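You operate a simulated robot arm through the tools that you are given. There is no shell and no other tool.

You are at the controls of a simulated robot arm. One attempt, no reset.

## Task
Switch off the stirrer, tilt it up, then form one thin sheet.
Fine: dip once, shake it even, then toss off the water; leave the flat sticks, catches and white drain plug as they are.

The check looks at the end state, three seconds after you hand in, the way a careful person would. Anything else that was tipped, shoved, dropped, spilled or broken makes it a failure. Flat cloth is picked up by pressing the open fingertips on it (5 to 10 N) and closing them slowly along it; thin cloth reads only 2 to 8 mm in the jaws.

## Robot
A 7-joint arm with a two-finger parallel gripper, fixed in place. Base frame: the origin is on the floor under the middle of its stand, x ahead of it, y to its left, z up. Lengths are in mm, angles in degrees, forces in N, time in s.
It reaches about 1479 mm from its shoulder. Its first joint turns from -166.0 to 166.0 degrees. Payload 4.4 kg.
The tool frame sits at the grasp point between the pads (the TCP): z along the fingers, y along the line on which they close. The tips reach 23 mm beyond it. Largest opening 94 mm; finger width 38, thickness 10; the body of the gripper, 54 by 96 mm, starts 39 mm behind the TCP.
Orientation is that of the tool frame in the base frame, as a unit quaternion [w, x, y, z]. With the fingers straight down and closing along the base's y, the tool's x points along the base's -x, its y along +y and its z along -z.

## Interface
- The arm moves only by the tool send_rows. Its argument "increments" is a list of rows, each a list of 3 entries, a list of its own where there are three numbers: the turn, a rotation vector about the tool's x, y, z in degrees, then the shift along the tool's x, y, z in mm, then the gripper command, from -1 (fully open) to 1 (shut), values between in proportion. In form: [[[ax, ay, az], [dx, dy, dz], gripper], ...]. A call has 1 to 20 rows; each row shifts and turns the commanded pose from where the row before left it, along the tool's axes as they then stand. Rows are played at 5 a second. More than 50 mm and 8.6 degrees between two rows, or a gripper value outside its range, and nothing of the call is played. Where a pose cannot be reached the arm comes as near as it can. A force on the tool above 90 N (or 10 N above the force at the start of the call, whichever is more), or a blocked arm, ends the call early, and 0.2 s more pass. The fingers move at their own pace (about 72 mm/s each) and stop on an object; they squeeze with about 39 N. The grip force told is the motor's: it shows also when the fingers shut on nothing. Time passes only in rows, and 0.2 s behind the last, so rows that do not move let the fingers close. The reply holds the time, the measured pose of the TCP, the force on the tool along the base axes, the opening and the grip force, in the units named above and with some noise, with the torque about the TCP (base axes, N m) and any sound that the robot's microphone picked up.
- Cameras (640 x 400 px; columns grow to the right, rows downward): "scene" is fixed at [47.2, -637.7, 1754.6]; the picture's right is [-0.47, -0.88, 0.00], its down [-0.82, 0.44, -0.35] and it looks along [0.31, -0.17, -0.94] (base axes); focal length 214 px, centre (320, 200). "wrist" rides on the gripper at [86, 16, -74] in the tool frame; the picture's right is [-0.18, 0.98, 0.00], its down [-0.58, -0.11, -0.81] and it looks along [-0.79, -0.15, 0.59] (tool axes); focal length 243 px, centre (320, 200).
- camera(camera): a new picture of that camera. No time passes.
- probe_pixels(camera, pixels): for up to 12 pixels [column, row] of the newest picture of that camera ("zoom" is the newest enlarged one), the place [x, y, z] in the base frame of the surface seen there, good to about 3 mm, but the place of the scene camera against the robot may be out by one fixed shift of up to 18 mm in any direction. No time passes.
- close_up(camera, box): a new picture of the part [left, top, right, bottom] of that camera's present view, enlarged. No time passes.
- job_done(): hands the job in; it is judged then, once.

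Open the gripper and draw the arm clear of the work before you hand the job in, unless the task says otherwise.

The tools are called after "Call:" by a JSON object that holds its "method" and its "body". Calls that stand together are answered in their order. send_rows: Moves the arm, as the interface text tells. Its arguments: {"type":"object","properties":{"increments":{"type":"array","items":{"type":"array"}}},"required":["increments"]} The other tools are called the same way: camera (camera) takes a picture; probe_pixels (camera, pixels) gives the place of the surface under pixels of a picture; close_up (camera, box) takes an enlarged picture of a part of a camera's view; job_done () hands the job in.

At the start:

```text
clock: 0.0
ee_pos: [677.7, -16.2, 1465.7]
ee_rot: [0.0, 0.0, 1.0, 0.001]
ft_force: [-0.5, -1.2, 0.0]
torque: [0.0, -0.04, -0.02]
grip_width: 93.8
finger_force: 0.0
```

scene: 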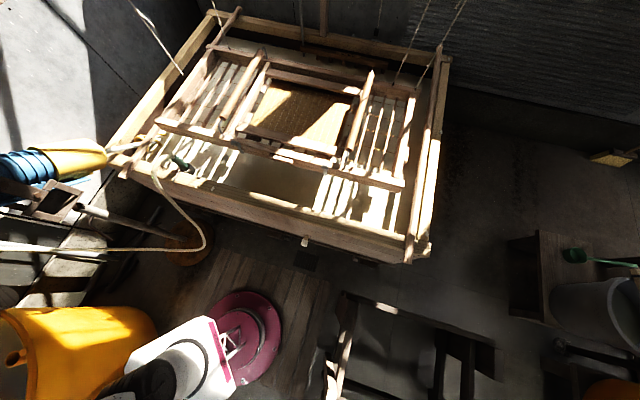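
wrist: 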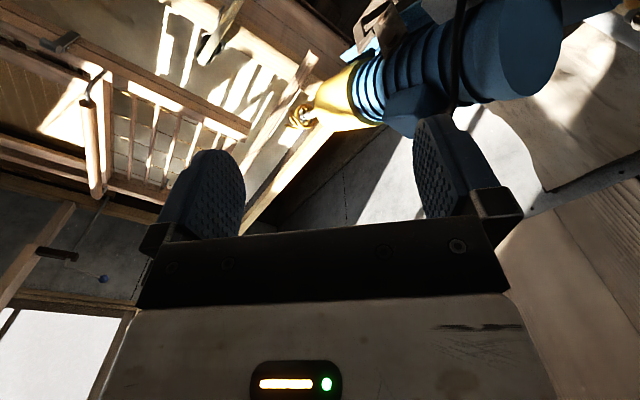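

I start by looking over the scene: the wooden vat with a mould (su and keta) at about (300,120), a yellow/blue motor at about (60,165), which may be the stirrer. I take fresh pictures and enlargements before moving anything.

Call:
{"method": "camera", "body": {"camera": "scene"}}

Call:
{"method": "close_up", "body": {"camera": "scene", "box": [0, 100, 240, 250]}}

Call:
{"method": "close_up", "body": {"camera": "scene", "box": [200, 20, 460, 182]}}

Call:
{"method": "close_up", "body": {"camera": "scene", "box": [100, 100, 340, 250]}}

Call:
{"method": "camera", "body": {"camera": "wrist"}}

```text
taken
```

scene: 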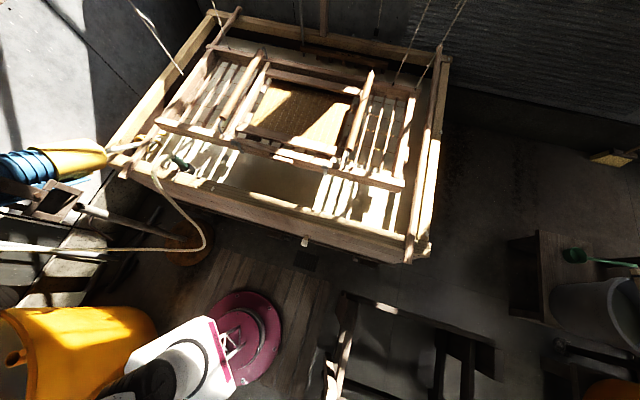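

```text
2.67 times, centred on (120, 175) of scene
```

zoom: 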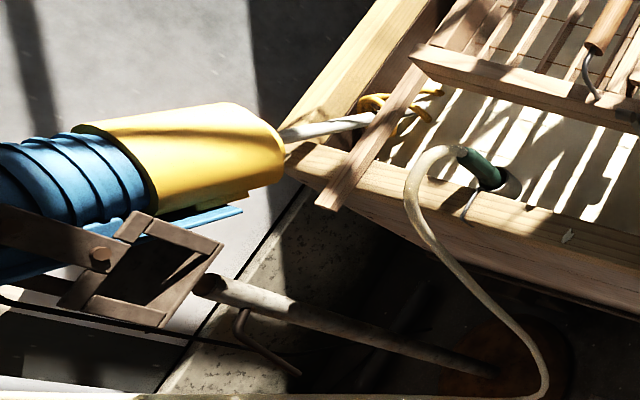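

```text
2.46 times, centred on (330, 101) of scene
```

zoom: 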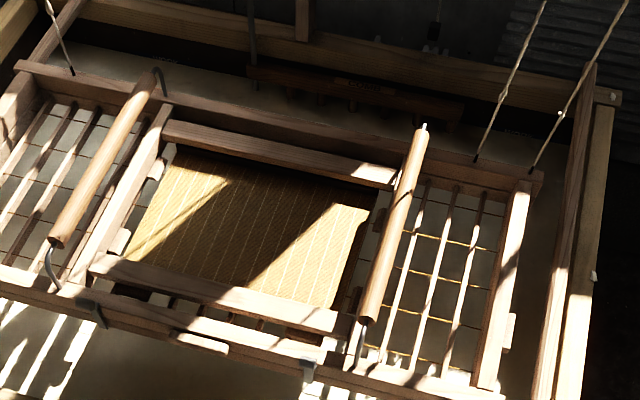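

```text
2.67 times, centred on (220, 175) of scene
```

zoom: 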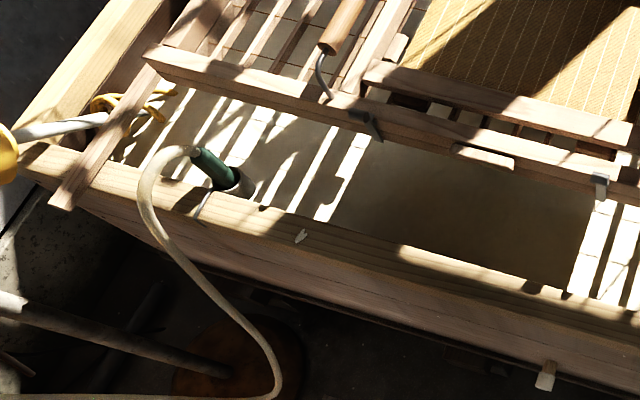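

```text
taken
```

wrist: 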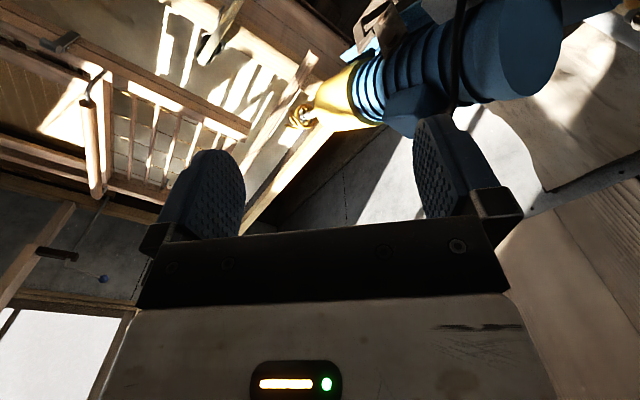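

The mould sits on an outer frame over the vat with two rod handles at about (240,90) and (360,115); the stirrer is the blue and yellow body at (60,165). I probe many points of both to get positions.

Call:
{"method": "probe_pixels", "body": {"camera": "scene", "pixels": [[20, 165], [45, 165], [75, 160], [105, 157], [130, 148], [55, 203], [75, 192], [85, 209], [130, 225], [180, 237], [180, 160], [305, 242]]}}

Call:
{"method": "probe_pixels", "body": {"camera": "scene", "pixels": [[260, 55], [242, 88], [224, 118], [371, 75], [360, 110], [348, 148], [300, 110], [160, 122], [400, 185], [415, 95], [215, 45], [300, 160]]}}

Call:
{"method": "probe_pixels", "body": {"camera": "scene", "pixels": [[130, 167], [180, 85], [235, 15], [410, 258], [425, 160], [440, 55], [285, 185], [270, 215], [300, 20], [140, 120], [430, 200], [320, 40]]}}

Call:
{"method": "probe_pixels", "body": {"camera": "scene", "pixels": [[250, 320], [180, 365], [80, 340], [350, 350], [600, 300], [575, 255], [540, 270], [580, 360], [300, 260], [190, 240], [480, 200], [40, 215]]}}

```text
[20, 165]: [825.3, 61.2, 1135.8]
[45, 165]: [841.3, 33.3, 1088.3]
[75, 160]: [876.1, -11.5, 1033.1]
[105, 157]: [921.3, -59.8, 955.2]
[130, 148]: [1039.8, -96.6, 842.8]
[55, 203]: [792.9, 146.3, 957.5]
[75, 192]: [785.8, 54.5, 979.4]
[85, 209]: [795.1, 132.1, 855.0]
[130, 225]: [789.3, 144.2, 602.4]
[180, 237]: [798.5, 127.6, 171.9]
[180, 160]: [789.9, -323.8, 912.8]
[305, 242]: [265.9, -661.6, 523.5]
```

```text
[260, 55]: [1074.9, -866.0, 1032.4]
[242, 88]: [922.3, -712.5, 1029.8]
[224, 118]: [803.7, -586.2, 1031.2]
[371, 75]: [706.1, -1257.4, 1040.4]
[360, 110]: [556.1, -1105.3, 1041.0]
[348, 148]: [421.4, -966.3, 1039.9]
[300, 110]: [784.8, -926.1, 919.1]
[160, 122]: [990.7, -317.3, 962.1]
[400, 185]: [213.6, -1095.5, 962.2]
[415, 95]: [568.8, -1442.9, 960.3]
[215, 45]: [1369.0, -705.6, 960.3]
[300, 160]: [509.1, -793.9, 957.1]
```

```text
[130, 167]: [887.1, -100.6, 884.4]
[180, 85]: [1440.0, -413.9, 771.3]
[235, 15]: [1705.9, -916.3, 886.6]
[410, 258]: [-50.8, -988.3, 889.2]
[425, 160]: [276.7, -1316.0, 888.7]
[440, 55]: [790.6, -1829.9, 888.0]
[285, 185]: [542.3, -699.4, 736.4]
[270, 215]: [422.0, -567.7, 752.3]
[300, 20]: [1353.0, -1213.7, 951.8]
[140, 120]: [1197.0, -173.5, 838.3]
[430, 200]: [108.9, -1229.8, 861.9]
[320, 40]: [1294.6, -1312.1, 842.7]
```

```text
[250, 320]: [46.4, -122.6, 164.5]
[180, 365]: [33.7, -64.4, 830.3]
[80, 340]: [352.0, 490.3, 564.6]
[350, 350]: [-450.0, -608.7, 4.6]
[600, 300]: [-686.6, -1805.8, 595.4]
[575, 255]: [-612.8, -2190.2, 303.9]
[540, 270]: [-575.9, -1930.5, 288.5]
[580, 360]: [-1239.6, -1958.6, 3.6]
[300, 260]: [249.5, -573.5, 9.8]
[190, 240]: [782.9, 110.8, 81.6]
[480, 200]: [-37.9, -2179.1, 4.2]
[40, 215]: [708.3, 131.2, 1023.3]
```

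The vat is turned about 45° to the base; handles run front to back at z≈1035, sticks at z≈887. I enlarge parts of the stirrer in both views to find its switch.

Call:
{"method": "close_up", "body": {"camera": "wrist", "box": [280, 0, 640, 225]}}

Call:
{"method": "close_up", "body": {"camera": "scene", "box": [0, 130, 112, 200]}}

Call:
{"method": "close_up", "body": {"camera": "scene", "box": [0, 180, 160, 280]}}

Call:
{"method": "close_up", "body": {"camera": "wrist", "box": [0, 0, 330, 206]}}

```text
1.78 times, centred on (460, 112) of wrist
```

zoom: 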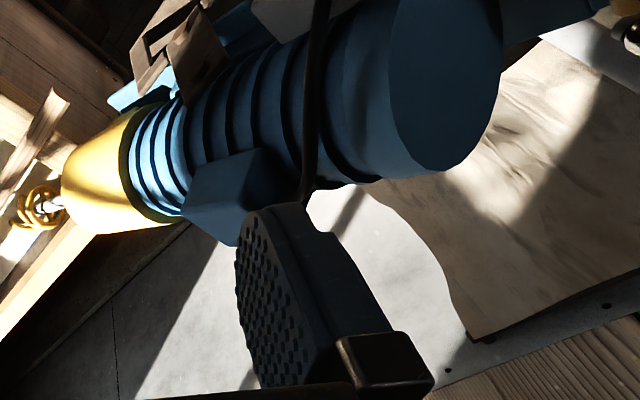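

```text
5.71 times, centred on (56, 165) of scene
```

zoom: 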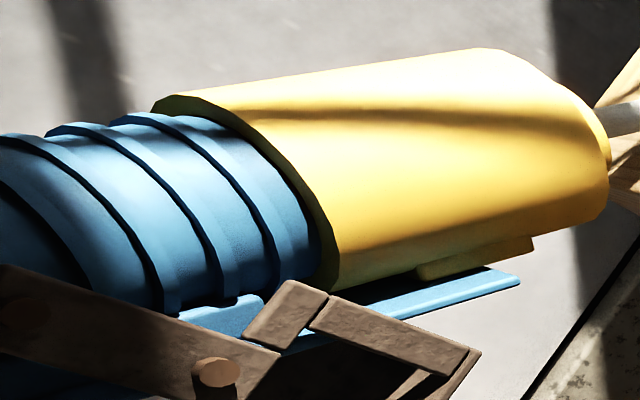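

```text
4.00 times, centred on (80, 230) of scene
```

zoom: 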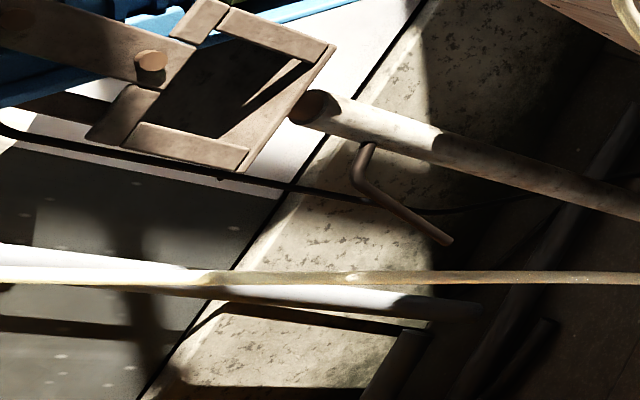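

```text
1.94 times, centred on (165, 103) of wrist
```

zoom: 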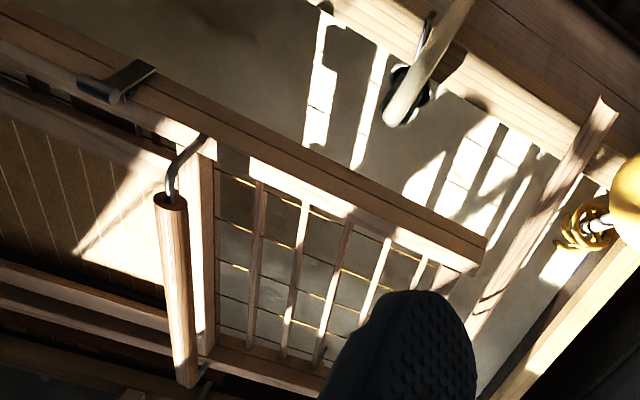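

The stirrer's blue motor, with a blue box on its side near zoom (240,180), and its bracket are only partly seen. I draw the tool back 240 mm along base -x to see the whole machine with the wrist camera and listen for the motor.

Call:
{"method": "send_rows", "body": {"increments": [[[0, 0, 0], [40, 0, 0], -1], [[0, 0, 0], [40, 0, 0], -1], [[0, 0, 0], [40, 0, 0], -1], [[0, 0, 0], [40, 0, 0], -1], [[0, 0, 0], [40, 0, 0], -1], [[0, 0, 0], [40, 0, 0], -1]]}}

Call:
{"method": "camera", "body": {"camera": "wrist"}}

Call:
{"method": "camera", "body": {"camera": "scene"}}

```text
clock: 1.4
ee_pos: [440.5, -17.5, 1463.6]
ee_rot: [-0.001, -0.001, 1.0, 0.0]
ft_force: [0.4, 0.0, -1.3]
torque: [-0.01, 0.04, -0.01]
grip_width: 94.0
finger_force: 0.0
```

```text
taken
```

wrist: 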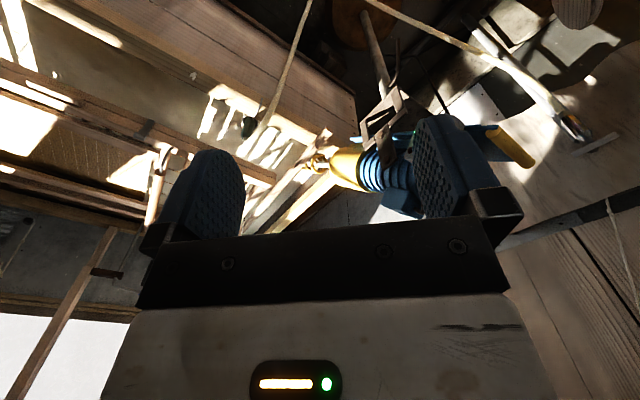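

```text
taken
```

scene: 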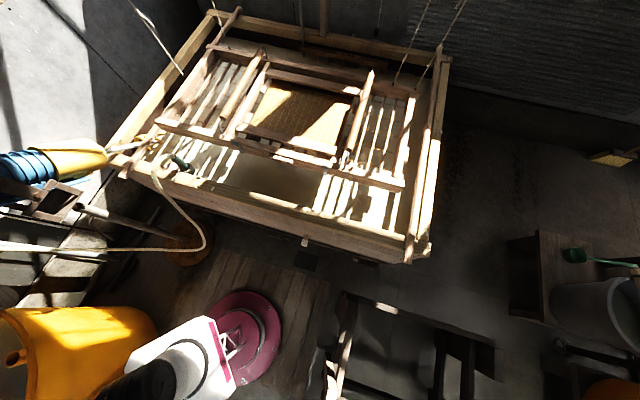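

The motor's tail has a yellow-tipped handle around (510,145) and something green at (460,120), partly behind the finger. I yaw the tool about 24° to centre the stirrer between the fingers.

Call:
{"method": "send_rows", "body": {"increments": [[[0, 0, -8], [0, 0, 0], -1], [[0, 0, -8], [0, 0, 0], -1], [[0, 0, -8], [0, 0, 0], -1], [[0, 0, 0], [0, 0, 0], -1]]}}

Call:
{"method": "camera", "body": {"camera": "wrist"}}

Call:
{"method": "close_up", "body": {"camera": "wrist", "box": [220, 80, 460, 230]}}

```text
clock: 2.4
ee_pos: [440.0, -16.6, 1464.0]
ee_rot: [0.0, -0.209, 0.978, 0.001]
ft_force: [-0.5, 0.5, 1.0]
torque: [0.01, 0.01, -0.03]
grip_width: 94.1
finger_force: 0.0
```

```text
taken
```

wrist: 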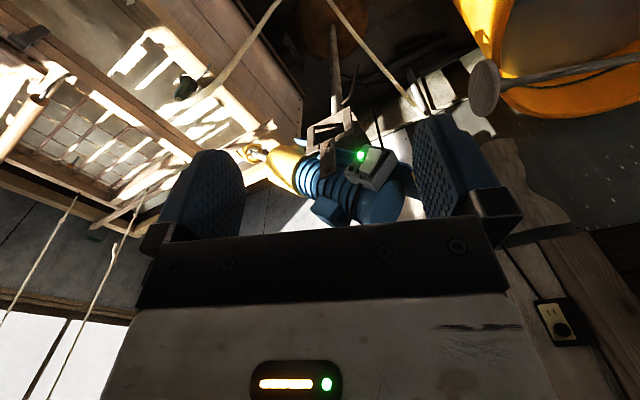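

```text
2.67 times, centred on (340, 155) of wrist
```

zoom: 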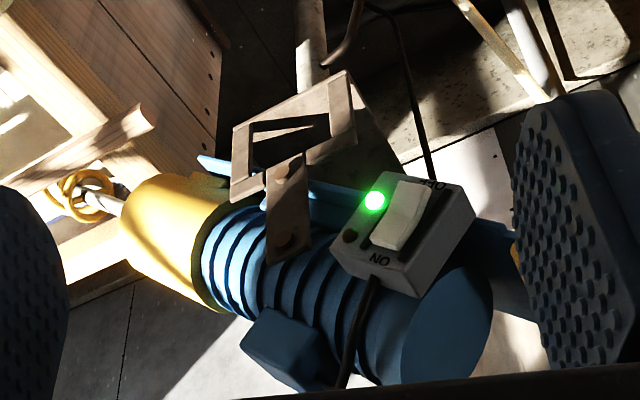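

A grey switch box carries a white rocker with a lit green lamp at zoom (375,200), labelled ON at (380,258) and OFF at (437,183). I zoom more and probe the rocker.

Call:
{"method": "close_up", "body": {"camera": "wrist", "box": [330, 130, 410, 200]}}

```text
5.71 times, centred on (370, 165) of wrist
```

zoom: 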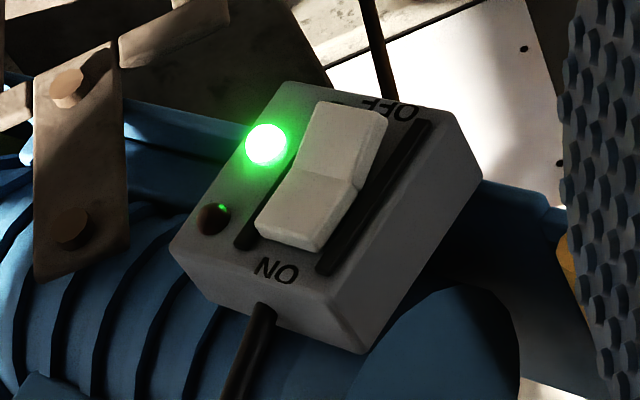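

The rocker's ON end is at zoom (305,220), OFF end at (345,125). I probe the rocker and the box's faces to get the surface normal.

Call:
{"method": "probe_pixels", "body": {"camera": "zoom", "pixels": [[345, 125], [340, 150], [330, 175], [305, 220], [265, 145], [212, 220], [275, 270], [395, 110], [455, 140], [350, 330], [190, 250], [420, 250]]}}

Call:
{"method": "probe_pixels", "body": {"camera": "wrist", "pixels": [[255, 152], [285, 165], [310, 185], [340, 195], [375, 205], [325, 210], [328, 125], [328, 150], [336, 95], [405, 185], [350, 110], [407, 168]]}}

```text
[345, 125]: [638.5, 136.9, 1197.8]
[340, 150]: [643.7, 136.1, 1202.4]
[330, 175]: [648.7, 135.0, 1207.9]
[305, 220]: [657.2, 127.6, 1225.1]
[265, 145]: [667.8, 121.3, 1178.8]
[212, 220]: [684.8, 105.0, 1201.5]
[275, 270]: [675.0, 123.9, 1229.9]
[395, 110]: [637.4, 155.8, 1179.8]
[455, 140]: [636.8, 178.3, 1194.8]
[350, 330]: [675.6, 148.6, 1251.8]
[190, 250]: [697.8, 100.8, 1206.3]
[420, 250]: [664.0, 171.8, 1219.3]
```

```text
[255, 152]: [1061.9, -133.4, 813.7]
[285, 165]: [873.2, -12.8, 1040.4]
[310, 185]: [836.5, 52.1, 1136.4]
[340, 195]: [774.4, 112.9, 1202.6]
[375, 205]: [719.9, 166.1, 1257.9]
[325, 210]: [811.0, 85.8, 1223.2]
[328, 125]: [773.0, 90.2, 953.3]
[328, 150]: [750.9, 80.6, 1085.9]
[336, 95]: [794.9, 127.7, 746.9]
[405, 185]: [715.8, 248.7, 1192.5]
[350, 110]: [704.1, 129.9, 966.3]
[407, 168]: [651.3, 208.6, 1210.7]
```

The panel faces right along the vat (base direction about (-0.71,-0.71,0)), with the OFF end at about (638,137,1198) standing proud by 12 mm. I bring the tool down and tilt it 45° towards the panel to get a head-on look.

Call:
{"method": "send_rows", "body": {"increments": [[[0, 0, -7], [0, 0, 0], -1], [[0, 0, -7], [0, 0, 0], -1], [[0, 0, -7], [0, 0, 0], -1], [[0, 0, 0], [-8, -5, 44], -1], [[0, 0, 0], [-8, -5, 44], -1], [[0, 0, 0], [-8, -5, 44], -1], [[0, 0, 0], [-8, -5, 44], -1], [[0, 0, 0], [-8, -5, 44], -1], [[0, 0, 0], [-8, -5, 44], -1], [[0, -7.5, 0], [0, 0, 0], -1], [[0, -7.5, 0], [0, 0, 0], -1], [[0, -7.5, 0], [0, 0, 0], -1], [[0, -7.5, 0], [0, 0, 0], -1], [[0, -7.5, 0], [0, 0, 0], -1], [[0, -7.5, 0], [0, 0, 0], -1], [[0, 0, 0], [0, 0, 0], -1]]}}

Call:
{"method": "camera", "body": {"camera": "wrist"}}

Call:
{"method": "camera", "body": {"camera": "scene"}}

```text
clock: 5.8
ee_pos: [495.1, -2.6, 1201.1]
ee_rot: [0.354, -0.353, 0.853, 0.146]
ft_force: [-0.2, -0.2, 0.0]
torque: [-0.01, 0.02, 0.03]
grip_width: 93.9
finger_force: 0.2
```

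```text
taken
```

wrist: 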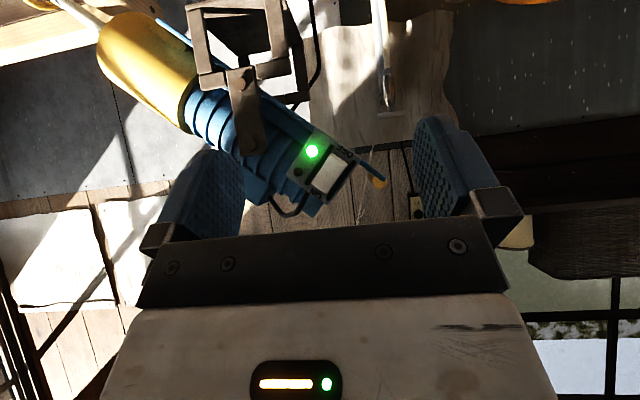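

```text
taken
```

scene: 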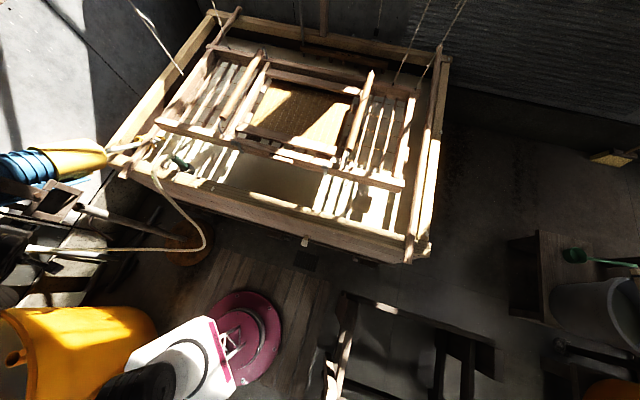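

The arm reached the pose; the panel is now seen at wrist (325,170) with the bracket at (245,60) and a small yellow-tipped bar at (375,175). I enlarge these.

Call:
{"method": "close_up", "body": {"camera": "wrist", "box": [270, 120, 400, 220]}}

Call:
{"method": "close_up", "body": {"camera": "wrist", "box": [80, 0, 400, 200]}}

```text
4.00 times, centred on (335, 170) of wrist
```

zoom: 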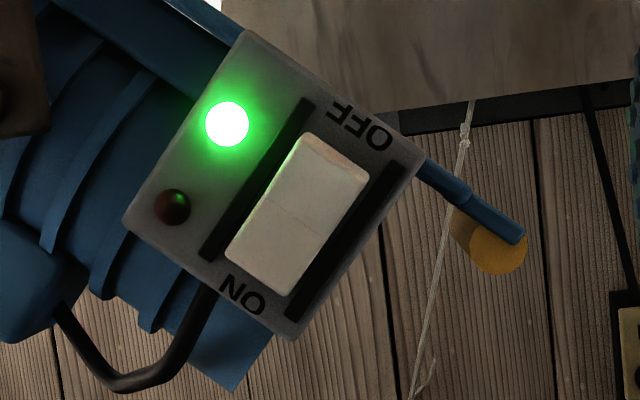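

```text
2.00 times, centred on (240, 100) of wrist
```

zoom: 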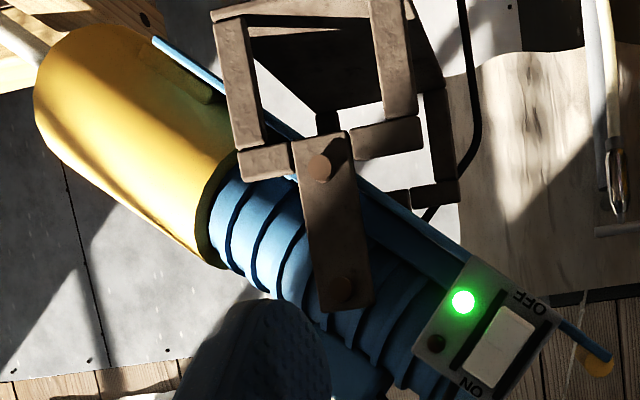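

I retake the panel close-up and probe the rocker, the black bars beside it and the tail bar with the yellow knob.

Call:
{"method": "close_up", "body": {"camera": "wrist", "box": [270, 120, 400, 220]}}

Call:
{"method": "probe_pixels", "body": {"camera": "zoom", "pixels": [[325, 155], [310, 185], [290, 215], [260, 265], [255, 180], [350, 235], [180, 150], [240, 295], [400, 165], [490, 240], [440, 185], [500, 260]]}}

Call:
{"method": "probe_pixels", "body": {"camera": "zoom", "pixels": [[360, 130], [310, 110], [370, 175], [335, 140], [300, 135], [300, 285], [230, 260], [420, 100], [465, 215], [520, 240], [470, 235], [365, 280]]}}

```text
4.00 times, centred on (335, 170) of wrist
```

zoom: 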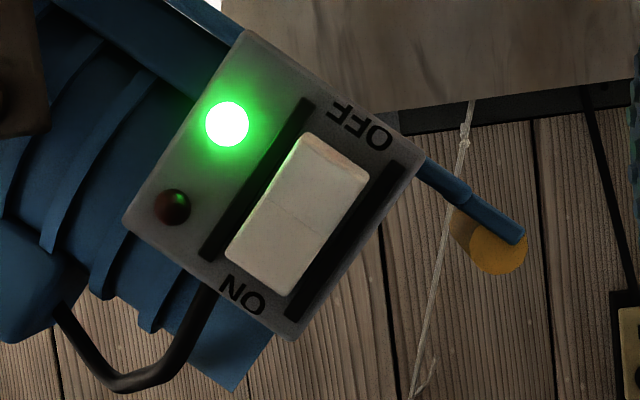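

```text
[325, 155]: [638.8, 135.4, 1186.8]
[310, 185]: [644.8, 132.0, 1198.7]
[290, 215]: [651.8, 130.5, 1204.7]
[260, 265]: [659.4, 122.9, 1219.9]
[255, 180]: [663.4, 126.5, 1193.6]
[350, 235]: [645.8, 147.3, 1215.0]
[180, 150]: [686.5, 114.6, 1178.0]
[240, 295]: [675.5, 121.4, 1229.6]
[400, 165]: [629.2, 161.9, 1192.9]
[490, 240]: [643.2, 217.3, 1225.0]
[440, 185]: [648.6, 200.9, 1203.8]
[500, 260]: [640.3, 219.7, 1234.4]
```

```text
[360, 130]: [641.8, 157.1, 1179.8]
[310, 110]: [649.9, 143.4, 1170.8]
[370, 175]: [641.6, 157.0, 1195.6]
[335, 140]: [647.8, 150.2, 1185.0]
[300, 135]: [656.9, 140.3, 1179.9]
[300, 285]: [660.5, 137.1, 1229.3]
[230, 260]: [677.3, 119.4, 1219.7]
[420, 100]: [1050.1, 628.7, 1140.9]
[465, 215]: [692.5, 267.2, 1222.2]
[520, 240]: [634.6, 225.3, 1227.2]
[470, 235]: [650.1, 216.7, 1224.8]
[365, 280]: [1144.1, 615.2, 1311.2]
```

Black guard bars stand about 6 mm proud, the OFF end about 17 mm proud, so pressing with the shut fingertips on the OFF half near (642,133,1193) works. I shut the fingers and advance to about 25 mm short of it.

Call:
{"method": "send_rows", "body": {"increments": [[[0, 0, 0], [4.2, -6, 4.2], 1], [[0, 0, 0], [0, 0, 0], 1], [[0, 0, 0], [-31, 0, 31], 1], [[0, 0, 0], [-31, 0, 31], 1], [[0, 0, 0], [-31, 0, 31], 1], [[0, 0, 0], [-7, 0, 7], 1], [[0, 0, 0], [0, 0, 0], 1]]}}

Call:
{"method": "camera", "body": {"camera": "wrist"}}

Call:
{"method": "close_up", "body": {"camera": "wrist", "box": [220, 100, 420, 225]}}

```text
clock: 7.4
ee_pos: [599.0, 90.7, 1196.4]
ee_rot: [0.353, -0.353, 0.854, 0.146]
ft_force: [0.1, 0.4, 0.3]
torque: [-0.04, -0.02, 0.03]
grip_width: 0.0
finger_force: 39.0
```

```text
taken
```

wrist: 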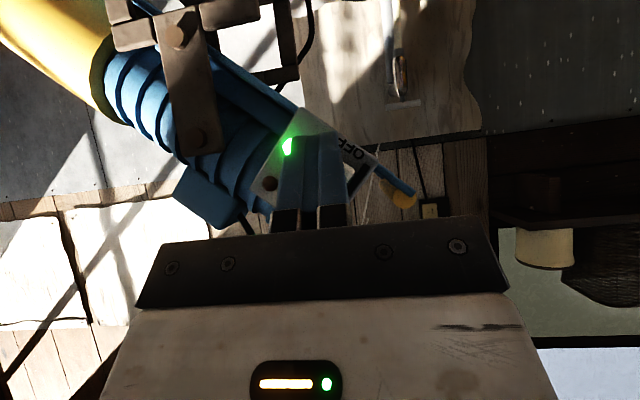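

```text
3.20 times, centred on (320, 162) of wrist
```

zoom: 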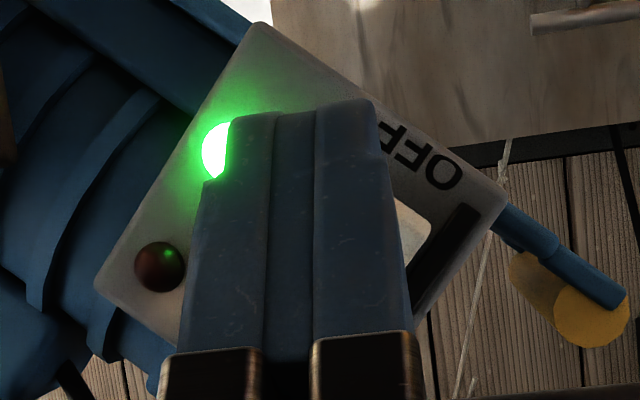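

The shut fingertips line up over the OFF half next to the lamp. I advance 20 mm and then creep in 2 mm steps, watching the force.

Call:
{"method": "send_rows", "body": {"increments": [[[0, 0, 0], [-7, 0, 7], 1], [[0, 0, 0], [-7, 0, 7], 1], [[0, 0, 0], [-2, 0, 2], 1], [[0, 0, 0], [-2, 0, 2], 1], [[0, 0, 0], [0, 0, 0], 1]]}}

Call:
{"method": "close_up", "body": {"camera": "wrist", "box": [220, 100, 420, 225]}}

```text
clock: 8.6
ee_pos: [616.3, 110.8, 1194.5]
ee_rot: [0.353, -0.353, 0.854, 0.146]
ft_force: [0.2, -1.0, -0.1]
torque: [0.01, 0.01, -0.01]
grip_width: 0.1
finger_force: 39.1
```

```text
3.20 times, centred on (320, 162) of wrist
```

zoom: 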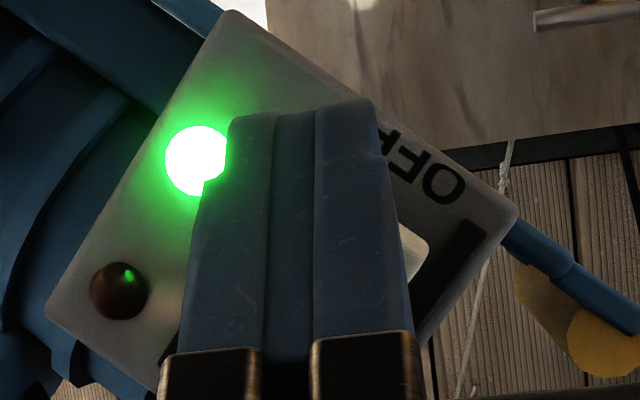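

No contact yet at U≈-514. I creep on by about 2 mm per row.

Call:
{"method": "send_rows", "body": {"increments": [[[0, 0, 0], [-1.5, 0, 1.5], 1], [[0, 0, 0], [-1.5, 0, 1.5], 1], [[0, 0, 0], [-1.5, 0, 1.5], 1], [[0, 0, 0], [0, 0, 0], 1]]}}

```text
clock: 9.6
ee_pos: [621.1, 116.7, 1195.4]
ee_rot: [0.354, -0.354, 0.853, 0.147]
ft_force: [-0.2, -0.5, 0.5]
torque: [-0.03, 0.0, -0.01]
grip_width: 0.0
finger_force: 38.9
```

Still no contact at U≈-522; I creep a little further.

Call:
{"method": "send_rows", "body": {"increments": [[[0, 0, 0], [-1.5, 0, 1.5], 1], [[0, 0, 0], [-1.5, 0, 1.5], 1], [[0, 0, 0], [0, 0, 0], 1]]}}

Call:
{"method": "close_up", "body": {"camera": "wrist", "box": [220, 100, 420, 225]}}

```text
clock: 10.4
ee_pos: [621.8, 118.1, 1194.2]
ee_rot: [0.353, -0.355, 0.853, 0.147]
ft_force: [-47.8, -45.3, 5.9]
torque: [0.1, 0.13, -0.01]
grip_width: 0.2
finger_force: 38.9
```

```text
3.20 times, centred on (320, 162) of wrist
```

zoom: 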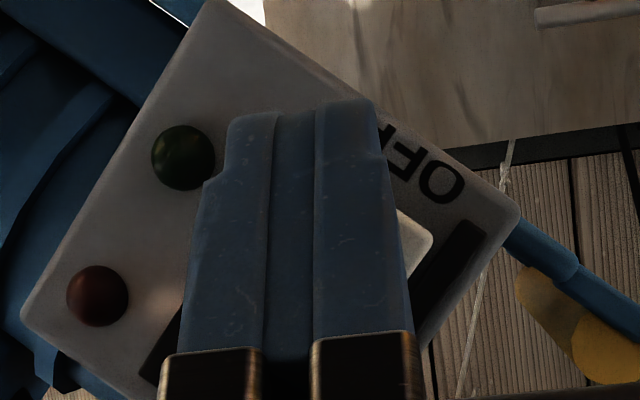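

The green lamp at zoom (183,157) has gone out with about 66 N of push, so the rocker has flipped. I back straight off and look again.

Call:
{"method": "send_rows", "body": {"increments": [[[0, 0, 0], [3, 0, -3], 1], [[0, 0, 0], [10, 0, -10], 1], [[0, 0, 0], [30, 0, -30], 1], [[0, 0, 0], [30, 0, -30], 1], [[0, 0, 0], [30, 0, -30], 1], [[0, 0, 0], [0, 0, 0], 1]]}}

Call:
{"method": "camera", "body": {"camera": "wrist"}}

Call:
{"method": "close_up", "body": {"camera": "wrist", "box": [270, 120, 400, 220]}}

Call:
{"method": "close_up", "body": {"camera": "scene", "box": [100, 100, 240, 188]}}

```text
clock: 11.8
ee_pos: [518.8, 12.6, 1196.6]
ee_rot: [0.353, -0.353, 0.854, 0.146]
ft_force: [0.5, 0.4, -0.6]
torque: [0.01, 0.01, 0.03]
grip_width: 0.1
finger_force: 38.7
```

```text
taken
```

wrist: 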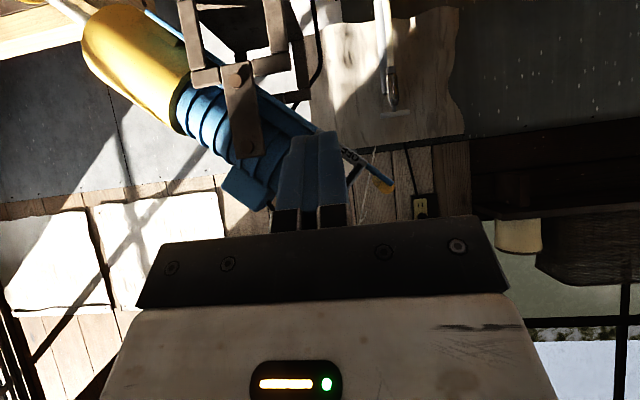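

```text
4.00 times, centred on (335, 170) of wrist
```

zoom: 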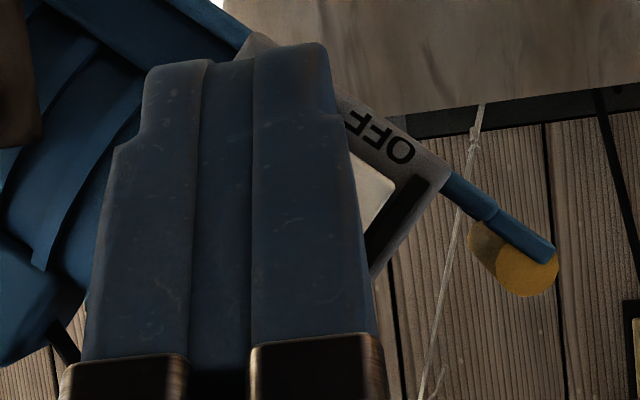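

```text
4.55 times, centred on (170, 144) of scene
```

zoom: 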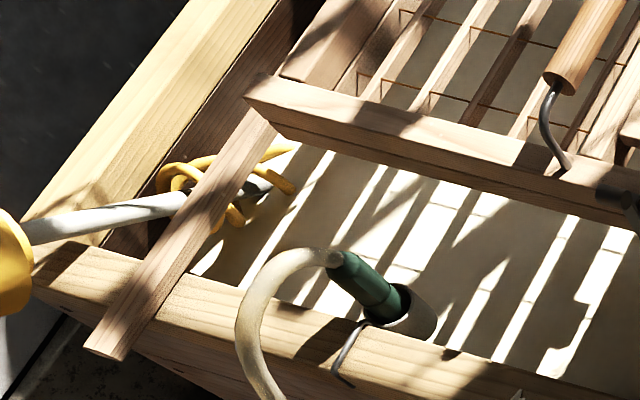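

The stirrer is off. Before tilting I must know whether the shaft or the yellow whisk passes under the left flat stick: the stick covers part of the whisk at scene zoom (215,190). I probe shaft, whisk and stick.

Call:
{"method": "probe_pixels", "body": {"camera": "zoom", "pixels": [[60, 225], [120, 212], [165, 205], [175, 170], [200, 160], [280, 152], [290, 185], [262, 185], [235, 218], [105, 350], [200, 215], [265, 130]]}}

Call:
{"method": "probe_pixels", "body": {"camera": "scene", "pixels": [[10, 155], [30, 150], [50, 155], [75, 145], [95, 150], [100, 168], [108, 155], [108, 160], [60, 183], [40, 190], [10, 190], [5, 205]]}}

```text
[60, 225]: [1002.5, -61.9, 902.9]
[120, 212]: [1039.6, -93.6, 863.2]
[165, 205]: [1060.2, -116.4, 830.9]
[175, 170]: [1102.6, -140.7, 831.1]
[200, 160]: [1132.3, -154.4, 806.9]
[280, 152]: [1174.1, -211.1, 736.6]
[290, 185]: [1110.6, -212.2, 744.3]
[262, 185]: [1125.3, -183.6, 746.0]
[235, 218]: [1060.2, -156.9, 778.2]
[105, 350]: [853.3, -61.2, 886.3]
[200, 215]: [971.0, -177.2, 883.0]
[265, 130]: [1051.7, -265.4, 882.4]
```

```text
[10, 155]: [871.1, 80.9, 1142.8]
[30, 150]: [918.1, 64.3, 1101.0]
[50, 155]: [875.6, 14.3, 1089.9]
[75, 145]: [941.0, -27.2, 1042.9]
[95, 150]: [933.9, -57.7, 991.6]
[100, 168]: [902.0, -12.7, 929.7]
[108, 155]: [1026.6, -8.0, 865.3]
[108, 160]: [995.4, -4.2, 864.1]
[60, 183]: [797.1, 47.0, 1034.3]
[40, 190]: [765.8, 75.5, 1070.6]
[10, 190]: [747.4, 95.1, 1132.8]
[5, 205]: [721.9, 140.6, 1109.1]
```

The shaft runs at U≈-668 and the whisk at U≈-690 to -635, while the stick sits at about U=-560, so tilting in the vertical plane clears the stick. Next I rise, level the tool back to pointing down and look at the tail's yellow-tipped handle.

Call:
{"method": "send_rows", "body": {"increments": [[[0, 0, 0], [-28, 0, -28], -1], [[0, 0, 0], [-28, 0, -28], -1], [[0, 0, 0], [-28, 0, -28], -1], [[0, 0, 0], [-28, 0, -28], -1], [[0, 7.5, 0], [0, 20, 0], -1], [[0, 7.5, 0], [0, 20, 0], -1], [[0, 7.5, 0], [0, 20, 0], -1], [[0, 7.5, 0], [0, 20, 0], -1], [[0, 7.5, 0], [0, 20, 0], -1], [[0, 7.5, 0], [0, 20, -24], -1], [[0, 0, 0], [-18, 0, 0], -1], [[0, 0, 0], [0, 0, 0], -1]]}}

Call:
{"method": "camera", "body": {"camera": "wrist"}}

Call:
{"method": "close_up", "body": {"camera": "wrist", "box": [160, 30, 480, 230]}}

```text
clock: 14.4
ee_pos: [444.2, 111.4, 1379.4]
ee_rot: [0.0, -0.383, 0.924, 0.0]
ft_force: [0.0, -0.1, -0.7]
torque: [0.0, 0.0, -0.02]
grip_width: 94.2
finger_force: 0.0
```

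```text
taken
```

wrist: 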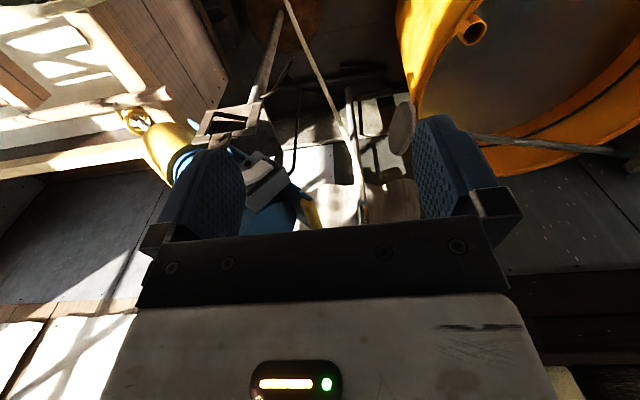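

```text
2.00 times, centred on (320, 130) of wrist
```

zoom: 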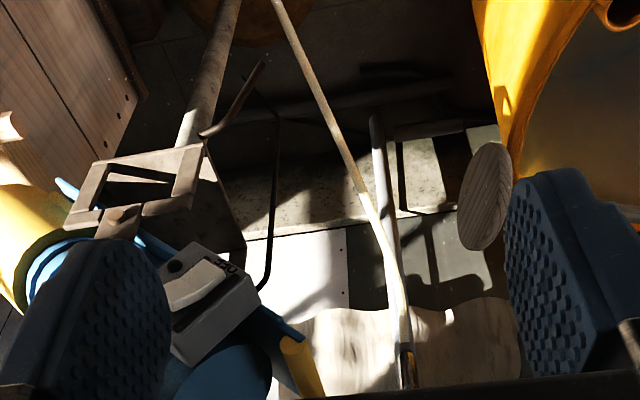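

The handle is just above the gripper body at wrist (310,210). I lift the tool 120 mm to bring it into the clear gap between the fingers.

Call:
{"method": "send_rows", "body": {"increments": [[[0, 0, 0], [0, 0, -40], -1], [[0, 0, 0], [0, 0, -40], -1], [[0, 0, 0], [0, 0, -40], -1], [[0, 0, 0], [0, 0, 0], -1]]}}

Call:
{"method": "camera", "body": {"camera": "wrist"}}

Call:
{"method": "close_up", "body": {"camera": "wrist", "box": [200, 60, 440, 210]}}

```text
clock: 15.4
ee_pos: [447.8, 111.3, 1496.3]
ee_rot: [0.0, -0.382, 0.924, 0.0]
ft_force: [-0.6, 0.1, 0.5]
torque: [0.04, 0.0, 0.02]
grip_width: 93.8
finger_force: 0.0
```

```text
taken
```

wrist: 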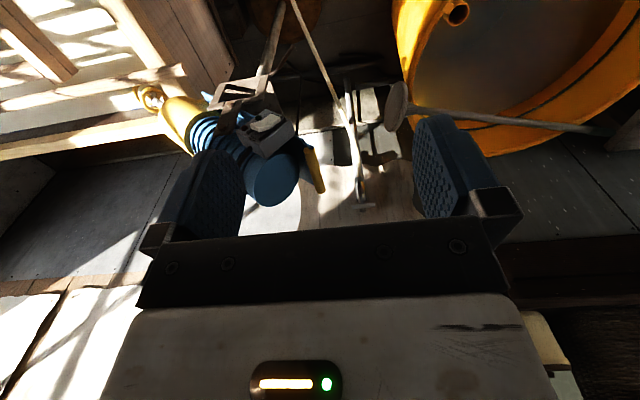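

```text
2.67 times, centred on (320, 135) of wrist
```

zoom: 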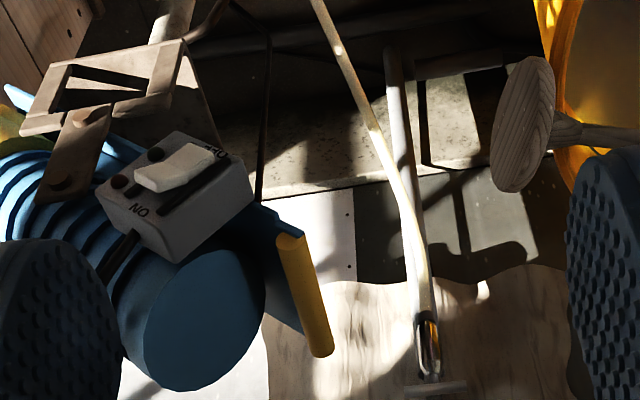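

The yellow crossbar handle runs from zoom (290,240) to (322,350) behind the motor's tail. I probe it, the blue bar and the tail.

Call:
{"method": "probe_pixels", "body": {"camera": "zoom", "pixels": [[292, 245], [300, 270], [308, 300], [318, 335], [323, 352], [288, 236], [270, 225], [210, 300], [180, 370], [285, 300], [170, 170], [60, 185]]}}

Call:
{"method": "probe_pixels", "body": {"camera": "zoom", "pixels": [[90, 115], [35, 120], [60, 90], [170, 80], [175, 20], [215, 20], [120, 270], [415, 300], [370, 130], [540, 100], [430, 380], [250, 210]]}}

```text
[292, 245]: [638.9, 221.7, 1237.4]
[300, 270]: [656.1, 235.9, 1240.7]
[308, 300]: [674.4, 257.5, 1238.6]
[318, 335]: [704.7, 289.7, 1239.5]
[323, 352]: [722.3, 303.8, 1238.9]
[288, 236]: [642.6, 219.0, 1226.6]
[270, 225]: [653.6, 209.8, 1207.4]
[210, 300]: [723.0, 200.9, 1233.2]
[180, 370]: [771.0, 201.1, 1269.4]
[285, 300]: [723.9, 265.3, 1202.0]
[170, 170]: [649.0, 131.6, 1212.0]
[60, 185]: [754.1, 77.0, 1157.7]
```

```text
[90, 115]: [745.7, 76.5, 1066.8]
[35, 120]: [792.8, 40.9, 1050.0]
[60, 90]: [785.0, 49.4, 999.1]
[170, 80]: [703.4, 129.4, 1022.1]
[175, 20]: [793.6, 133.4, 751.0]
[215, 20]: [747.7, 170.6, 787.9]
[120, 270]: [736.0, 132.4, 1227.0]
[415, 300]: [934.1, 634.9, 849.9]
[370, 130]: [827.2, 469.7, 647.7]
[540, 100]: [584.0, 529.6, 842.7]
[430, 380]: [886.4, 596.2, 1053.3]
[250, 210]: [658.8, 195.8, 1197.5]
```

The handle is a crossbar along U from about U=-605 to -727, centred near N=295, z≈1228, roughly 24 mm thick. Before gripping it I view the bracket side-on to find the hinge, using the earlier 45° tilt.

Call:
{"method": "send_rows", "body": {"increments": [[[0, 0, 0], [3.6, -26.2, 40], -1], [[0, 0, 0], [3.6, -26.2, 40], -1], [[0, 0, 0], [3.6, -26.2, 40], -1], [[0, 0, 0], [3.6, -26.2, 40], -1], [[0, 0, 0], [3.6, -26.2, 40], -1], [[0, 0, 0], [3.6, -26.2, 40], -1], [[0, 0, 0], [3.6, -26.2, 40], -1], [[0, 0, 0], [3.6, -26.2, 40], -1], [[0, 0, 0], [3.6, -26.2, 40], -1], [[0, -7.5, 0], [0, 0, 0], -1], [[0, -7.5, 0], [0, 0, 0], -1], [[0, -7.5, 0], [0, 0, 0], -1], [[0, -7.5, 0], [0, 0, 0], -1], [[0, -7.5, 0], [0, 0, 0], -1], [[0, -7.5, 0], [0, 0, 0], -1], [[0, 0, 0], [0, 0, 0], -1]]}}

Call:
{"method": "camera", "body": {"camera": "wrist"}}

Call:
{"method": "close_up", "body": {"camera": "wrist", "box": [180, 0, 500, 200]}}

```text
clock: 18.8
ee_pos: [590.1, -78.3, 1137.5]
ee_rot: [0.354, -0.354, 0.853, 0.147]
ft_force: [-0.3, -0.3, -0.3]
torque: [0.02, 0.0, -0.02]
grip_width: 94.0
finger_force: 0.1
```

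```text
taken
```

wrist: 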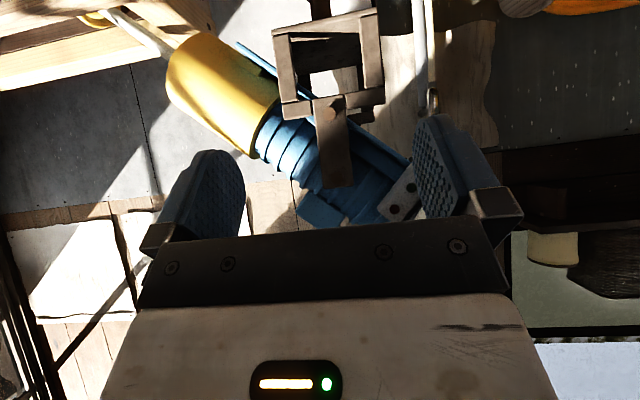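

```text
2.00 times, centred on (340, 100) of wrist
```

zoom: 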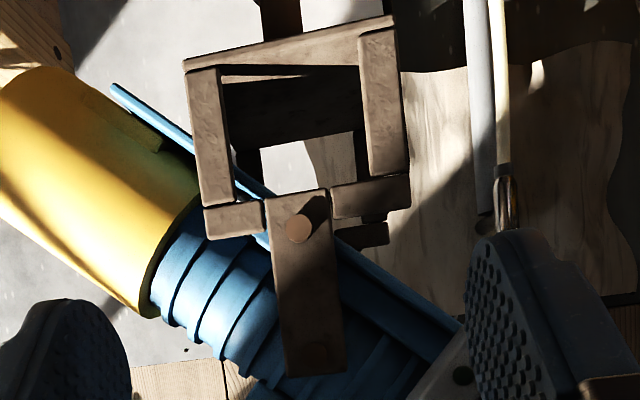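

I see a box frame on the column with a copper pin at zoom (303,228) in the gap of its top members, and a plate going up from it to the motor. I probe the pin, plate ends and frame members to place the hinge.

Call:
{"method": "probe_pixels", "body": {"camera": "zoom", "pixels": [[299, 229], [325, 300], [310, 350], [235, 218], [370, 197], [210, 130], [385, 100], [290, 45], [370, 235], [290, 110], [135, 105], [400, 310]]}}

Call:
{"method": "close_up", "body": {"camera": "wrist", "box": [260, 60, 400, 200]}}

```text
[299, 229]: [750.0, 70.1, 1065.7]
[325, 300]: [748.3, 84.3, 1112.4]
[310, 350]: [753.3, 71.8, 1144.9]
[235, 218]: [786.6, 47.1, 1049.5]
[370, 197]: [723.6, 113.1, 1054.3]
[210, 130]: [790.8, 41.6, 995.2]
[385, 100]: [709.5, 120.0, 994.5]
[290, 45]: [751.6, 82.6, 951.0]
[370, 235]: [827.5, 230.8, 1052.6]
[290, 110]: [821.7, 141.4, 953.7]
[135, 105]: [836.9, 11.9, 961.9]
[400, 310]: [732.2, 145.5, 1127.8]
```

```text
2.86 times, centred on (330, 130) of wrist
```

zoom: 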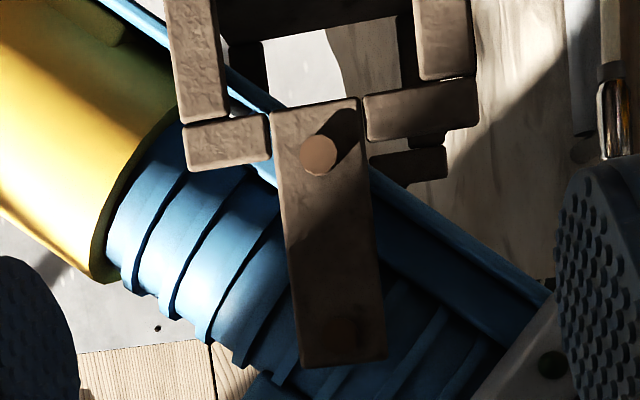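

The frame cheek and upright plate are one plane and gapless, so the hinge is the upper bolt at about N=480, z=1150 (on the motor's axis), and the lower copper pin is the rest for the blue bar. I plan to grip the tail handle from the front, 49° off vertical, so I raise, level and move round to about 185 mm before the handle.

Call:
{"method": "send_rows", "body": {"increments": [[[0, 0, 0], [-25, 28, -25], -1], [[0, 0, 0], [-25, 28, -25], -1], [[0, 0, 0], [-25, 28, -25], -1], [[0, 0, 0], [-25, 28, -25], -1], [[0, 0, 0], [-25, 28, -25], -1], [[0, 0, 0], [-25, 28, -25], -1], [[0, 7.5, 0], [0, 25, 0], -1], [[0, 7.5, 0], [0, 25, 0], -1], [[0, 7.5, 0], [0, 25, 0], -1], [[0, 7.5, 0], [0, 25, 0], -1], [[0, 7.5, 0], [0, 25, 0], -1], [[0, 7.5, 0], [0, 25, 0], -1], [[0, 0, 0], [0, 0, 0], -1]]}}

```text
clock: 21.6
ee_pos: [365.2, 145.9, 1349.8]
ee_rot: [-0.001, -0.383, 0.924, 0.0]
ft_force: [0.0, -0.2, 0.1]
torque: [0.0, 0.04, 0.05]
grip_width: 94.0
finger_force: 0.1
```

The tool points down at N=155, z=1350. I now move 304 mm to the left along the vat's front and lean the tool 49° forward at the same time.

Call:
{"method": "send_rows", "body": {"increments": [[[7, 0, 0], [-43.4, 0, 0], -1], [[7, 0, 0], [-43.4, 0, 0], -1], [[7, 0, 0], [-43.4, 0, 0], -1], [[7, 0, 0], [-43.4, 0, 0], -1], [[7, 0, 0], [-43.4, 0, 0], -1], [[7, 0, 0], [-43.4, 0, 0], -1], [[7, 0, 0], [-43.4, 0, 0], -1], [[0, 0, 0], [0, 0, 0], -1]]}}

Call:
{"method": "camera", "body": {"camera": "wrist"}}

Call:
{"method": "close_up", "body": {"camera": "wrist", "box": [200, 80, 440, 230]}}

```text
clock: 23.4
ee_pos: [578.6, 359.7, 1347.3]
ee_rot: [0.16, -0.348, 0.84, -0.384]
ft_force: [0.3, 0.3, 0.7]
torque: [0.01, 0.04, -0.01]
grip_width: 94.2
finger_force: 0.1
```

```text
taken
```

wrist: 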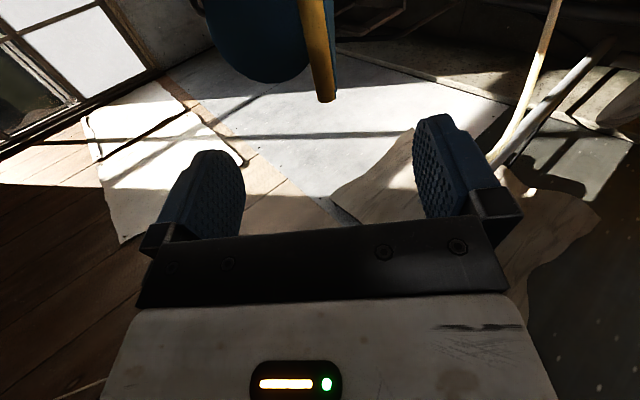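

```text
2.67 times, centred on (320, 155) of wrist
```

zoom: 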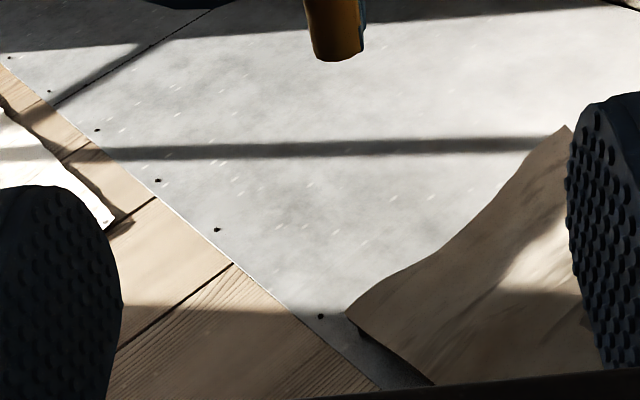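

The yellow handle comes into view from the top at (315,10) to (326,100), centred between the fingers at (205,..) and (445,..). I probe it and the blue parts around it.

Call:
{"method": "probe_pixels", "body": {"camera": "wrist", "pixels": [[312, 10], [317, 40], [322, 70], [327, 98], [312, 70], [334, 50], [336, 80], [328, 20], [290, 60], [262, 70], [230, 45], [332, 96]]}}

Call:
{"method": "close_up", "body": {"camera": "wrist", "box": [200, 0, 440, 150]}}

```text
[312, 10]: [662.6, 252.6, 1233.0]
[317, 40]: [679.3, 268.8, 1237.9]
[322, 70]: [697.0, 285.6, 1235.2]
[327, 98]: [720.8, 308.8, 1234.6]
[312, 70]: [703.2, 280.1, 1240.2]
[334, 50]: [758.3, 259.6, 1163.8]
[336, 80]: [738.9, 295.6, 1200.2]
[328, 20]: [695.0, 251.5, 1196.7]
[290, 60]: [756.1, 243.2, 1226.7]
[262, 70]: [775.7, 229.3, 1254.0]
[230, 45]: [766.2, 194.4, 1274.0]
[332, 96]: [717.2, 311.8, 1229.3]
```

```text
2.67 times, centred on (320, 75) of wrist
```

zoom: 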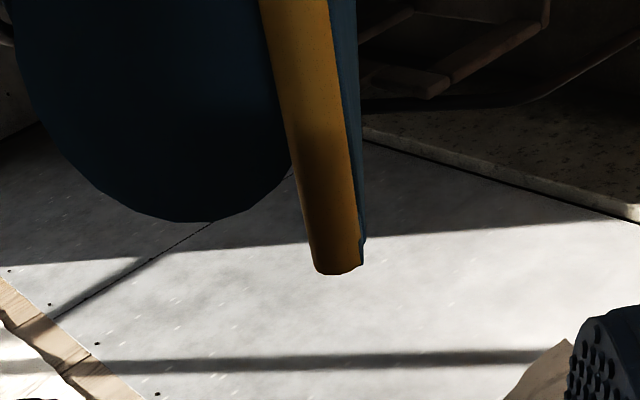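

The handle centre works out at about N=299, z=1230 (thickness ~21 mm); the tail face lies 49 mm beyond it. I correct 5 mm sideways and advance 120 mm, then check.

Call:
{"method": "send_rows", "body": {"increments": [[[0, 0, 0], [-2.5, -5.4, 40], -1], [[0, 0, 0], [0, 0, 40], -1], [[0, 0, 0], [0, 0, 40], -1], [[0, 0, 0], [0, 0, 0], -1]]}}

Call:
{"method": "camera", "body": {"camera": "wrist"}}

```text
clock: 24.4
ee_pos: [648.2, 295.8, 1271.1]
ee_rot: [0.159, -0.348, 0.841, -0.383]
ft_force: [0.1, -0.9, -0.3]
torque: [0.0, 0.0, -0.02]
grip_width: 94.2
finger_force: 0.1
```

```text
taken
```

wrist: 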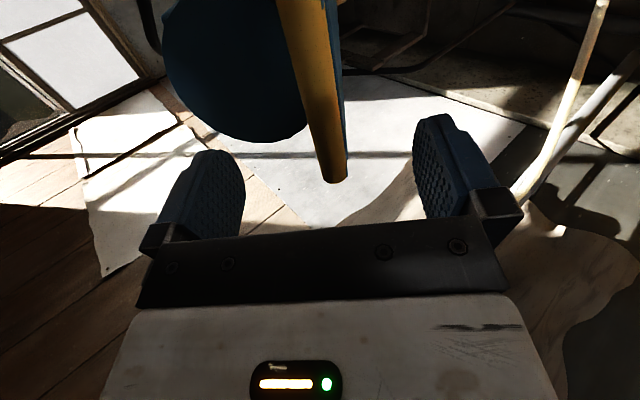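

The handle stays centred between the fingers. I advance the remaining ~62 mm to bring it to the grasp point.

Call:
{"method": "send_rows", "body": {"increments": [[[0, 0, 0], [0, -1, 22], -1], [[0, 0, 0], [0, 0, 20], -1], [[0, 0, 0], [0, 0, 20], -1], [[0, 0, 0], [0, 0, 0], -1]]}}

Call:
{"method": "camera", "body": {"camera": "wrist"}}

```text
clock: 25.4
ee_pos: [682.5, 260.3, 1234.0]
ee_rot: [0.158, -0.348, 0.841, -0.384]
ft_force: [0.1, -0.6, 0.3]
torque: [0.0, -0.02, -0.01]
grip_width: 93.8
finger_force: 0.0
```

```text
taken
```

wrist: 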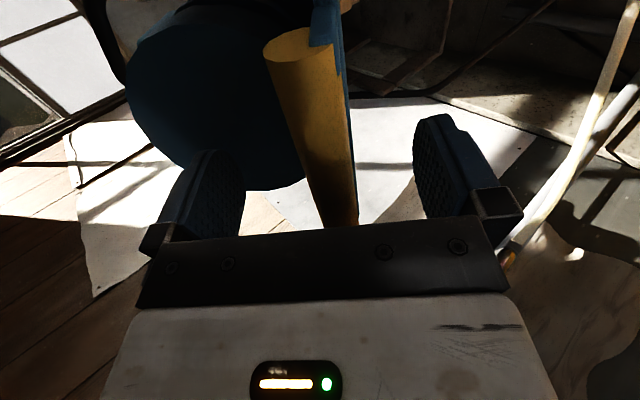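

The handle lies between the pads. I close the gripper on it.

Call:
{"method": "send_rows", "body": {"increments": [[[0, 0, 0], [0, 0, 0], 0.3], [[0, 0, 0], [0, 0, 0], 0.5], [[0, 0, 0], [0, 0, 0], 0.7], [[0, 0, 0], [0, 0, 0], 1], [[0, 0, 0], [0, 0, 0], 1], [[0, 0, 0], [0, 0, 0], 1]]}}

Call:
{"method": "camera", "body": {"camera": "wrist"}}

```text
clock: 26.6
ee_pos: [680.5, 263.1, 1229.9]
ee_rot: [0.158, -0.35, 0.841, -0.381]
ft_force: [-20.7, 22.9, -2.2]
torque: [2.17, -0.36, -0.85]
grip_width: 23.1
finger_force: 44.7
stopped in row 6: the force on the tool passed its limit at 94 N (the readings are from after the stop); the commanded pose is now the measured one
```

```text
taken
```

wrist: 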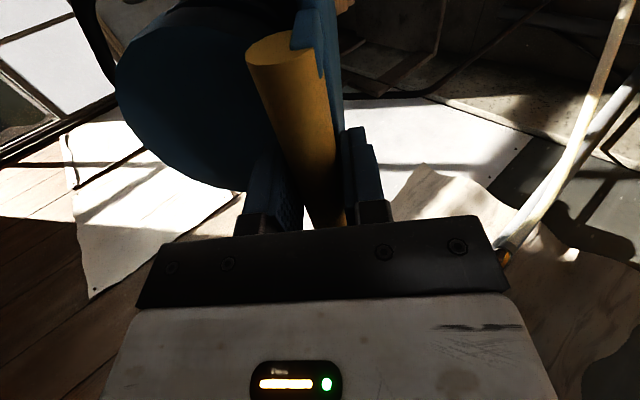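

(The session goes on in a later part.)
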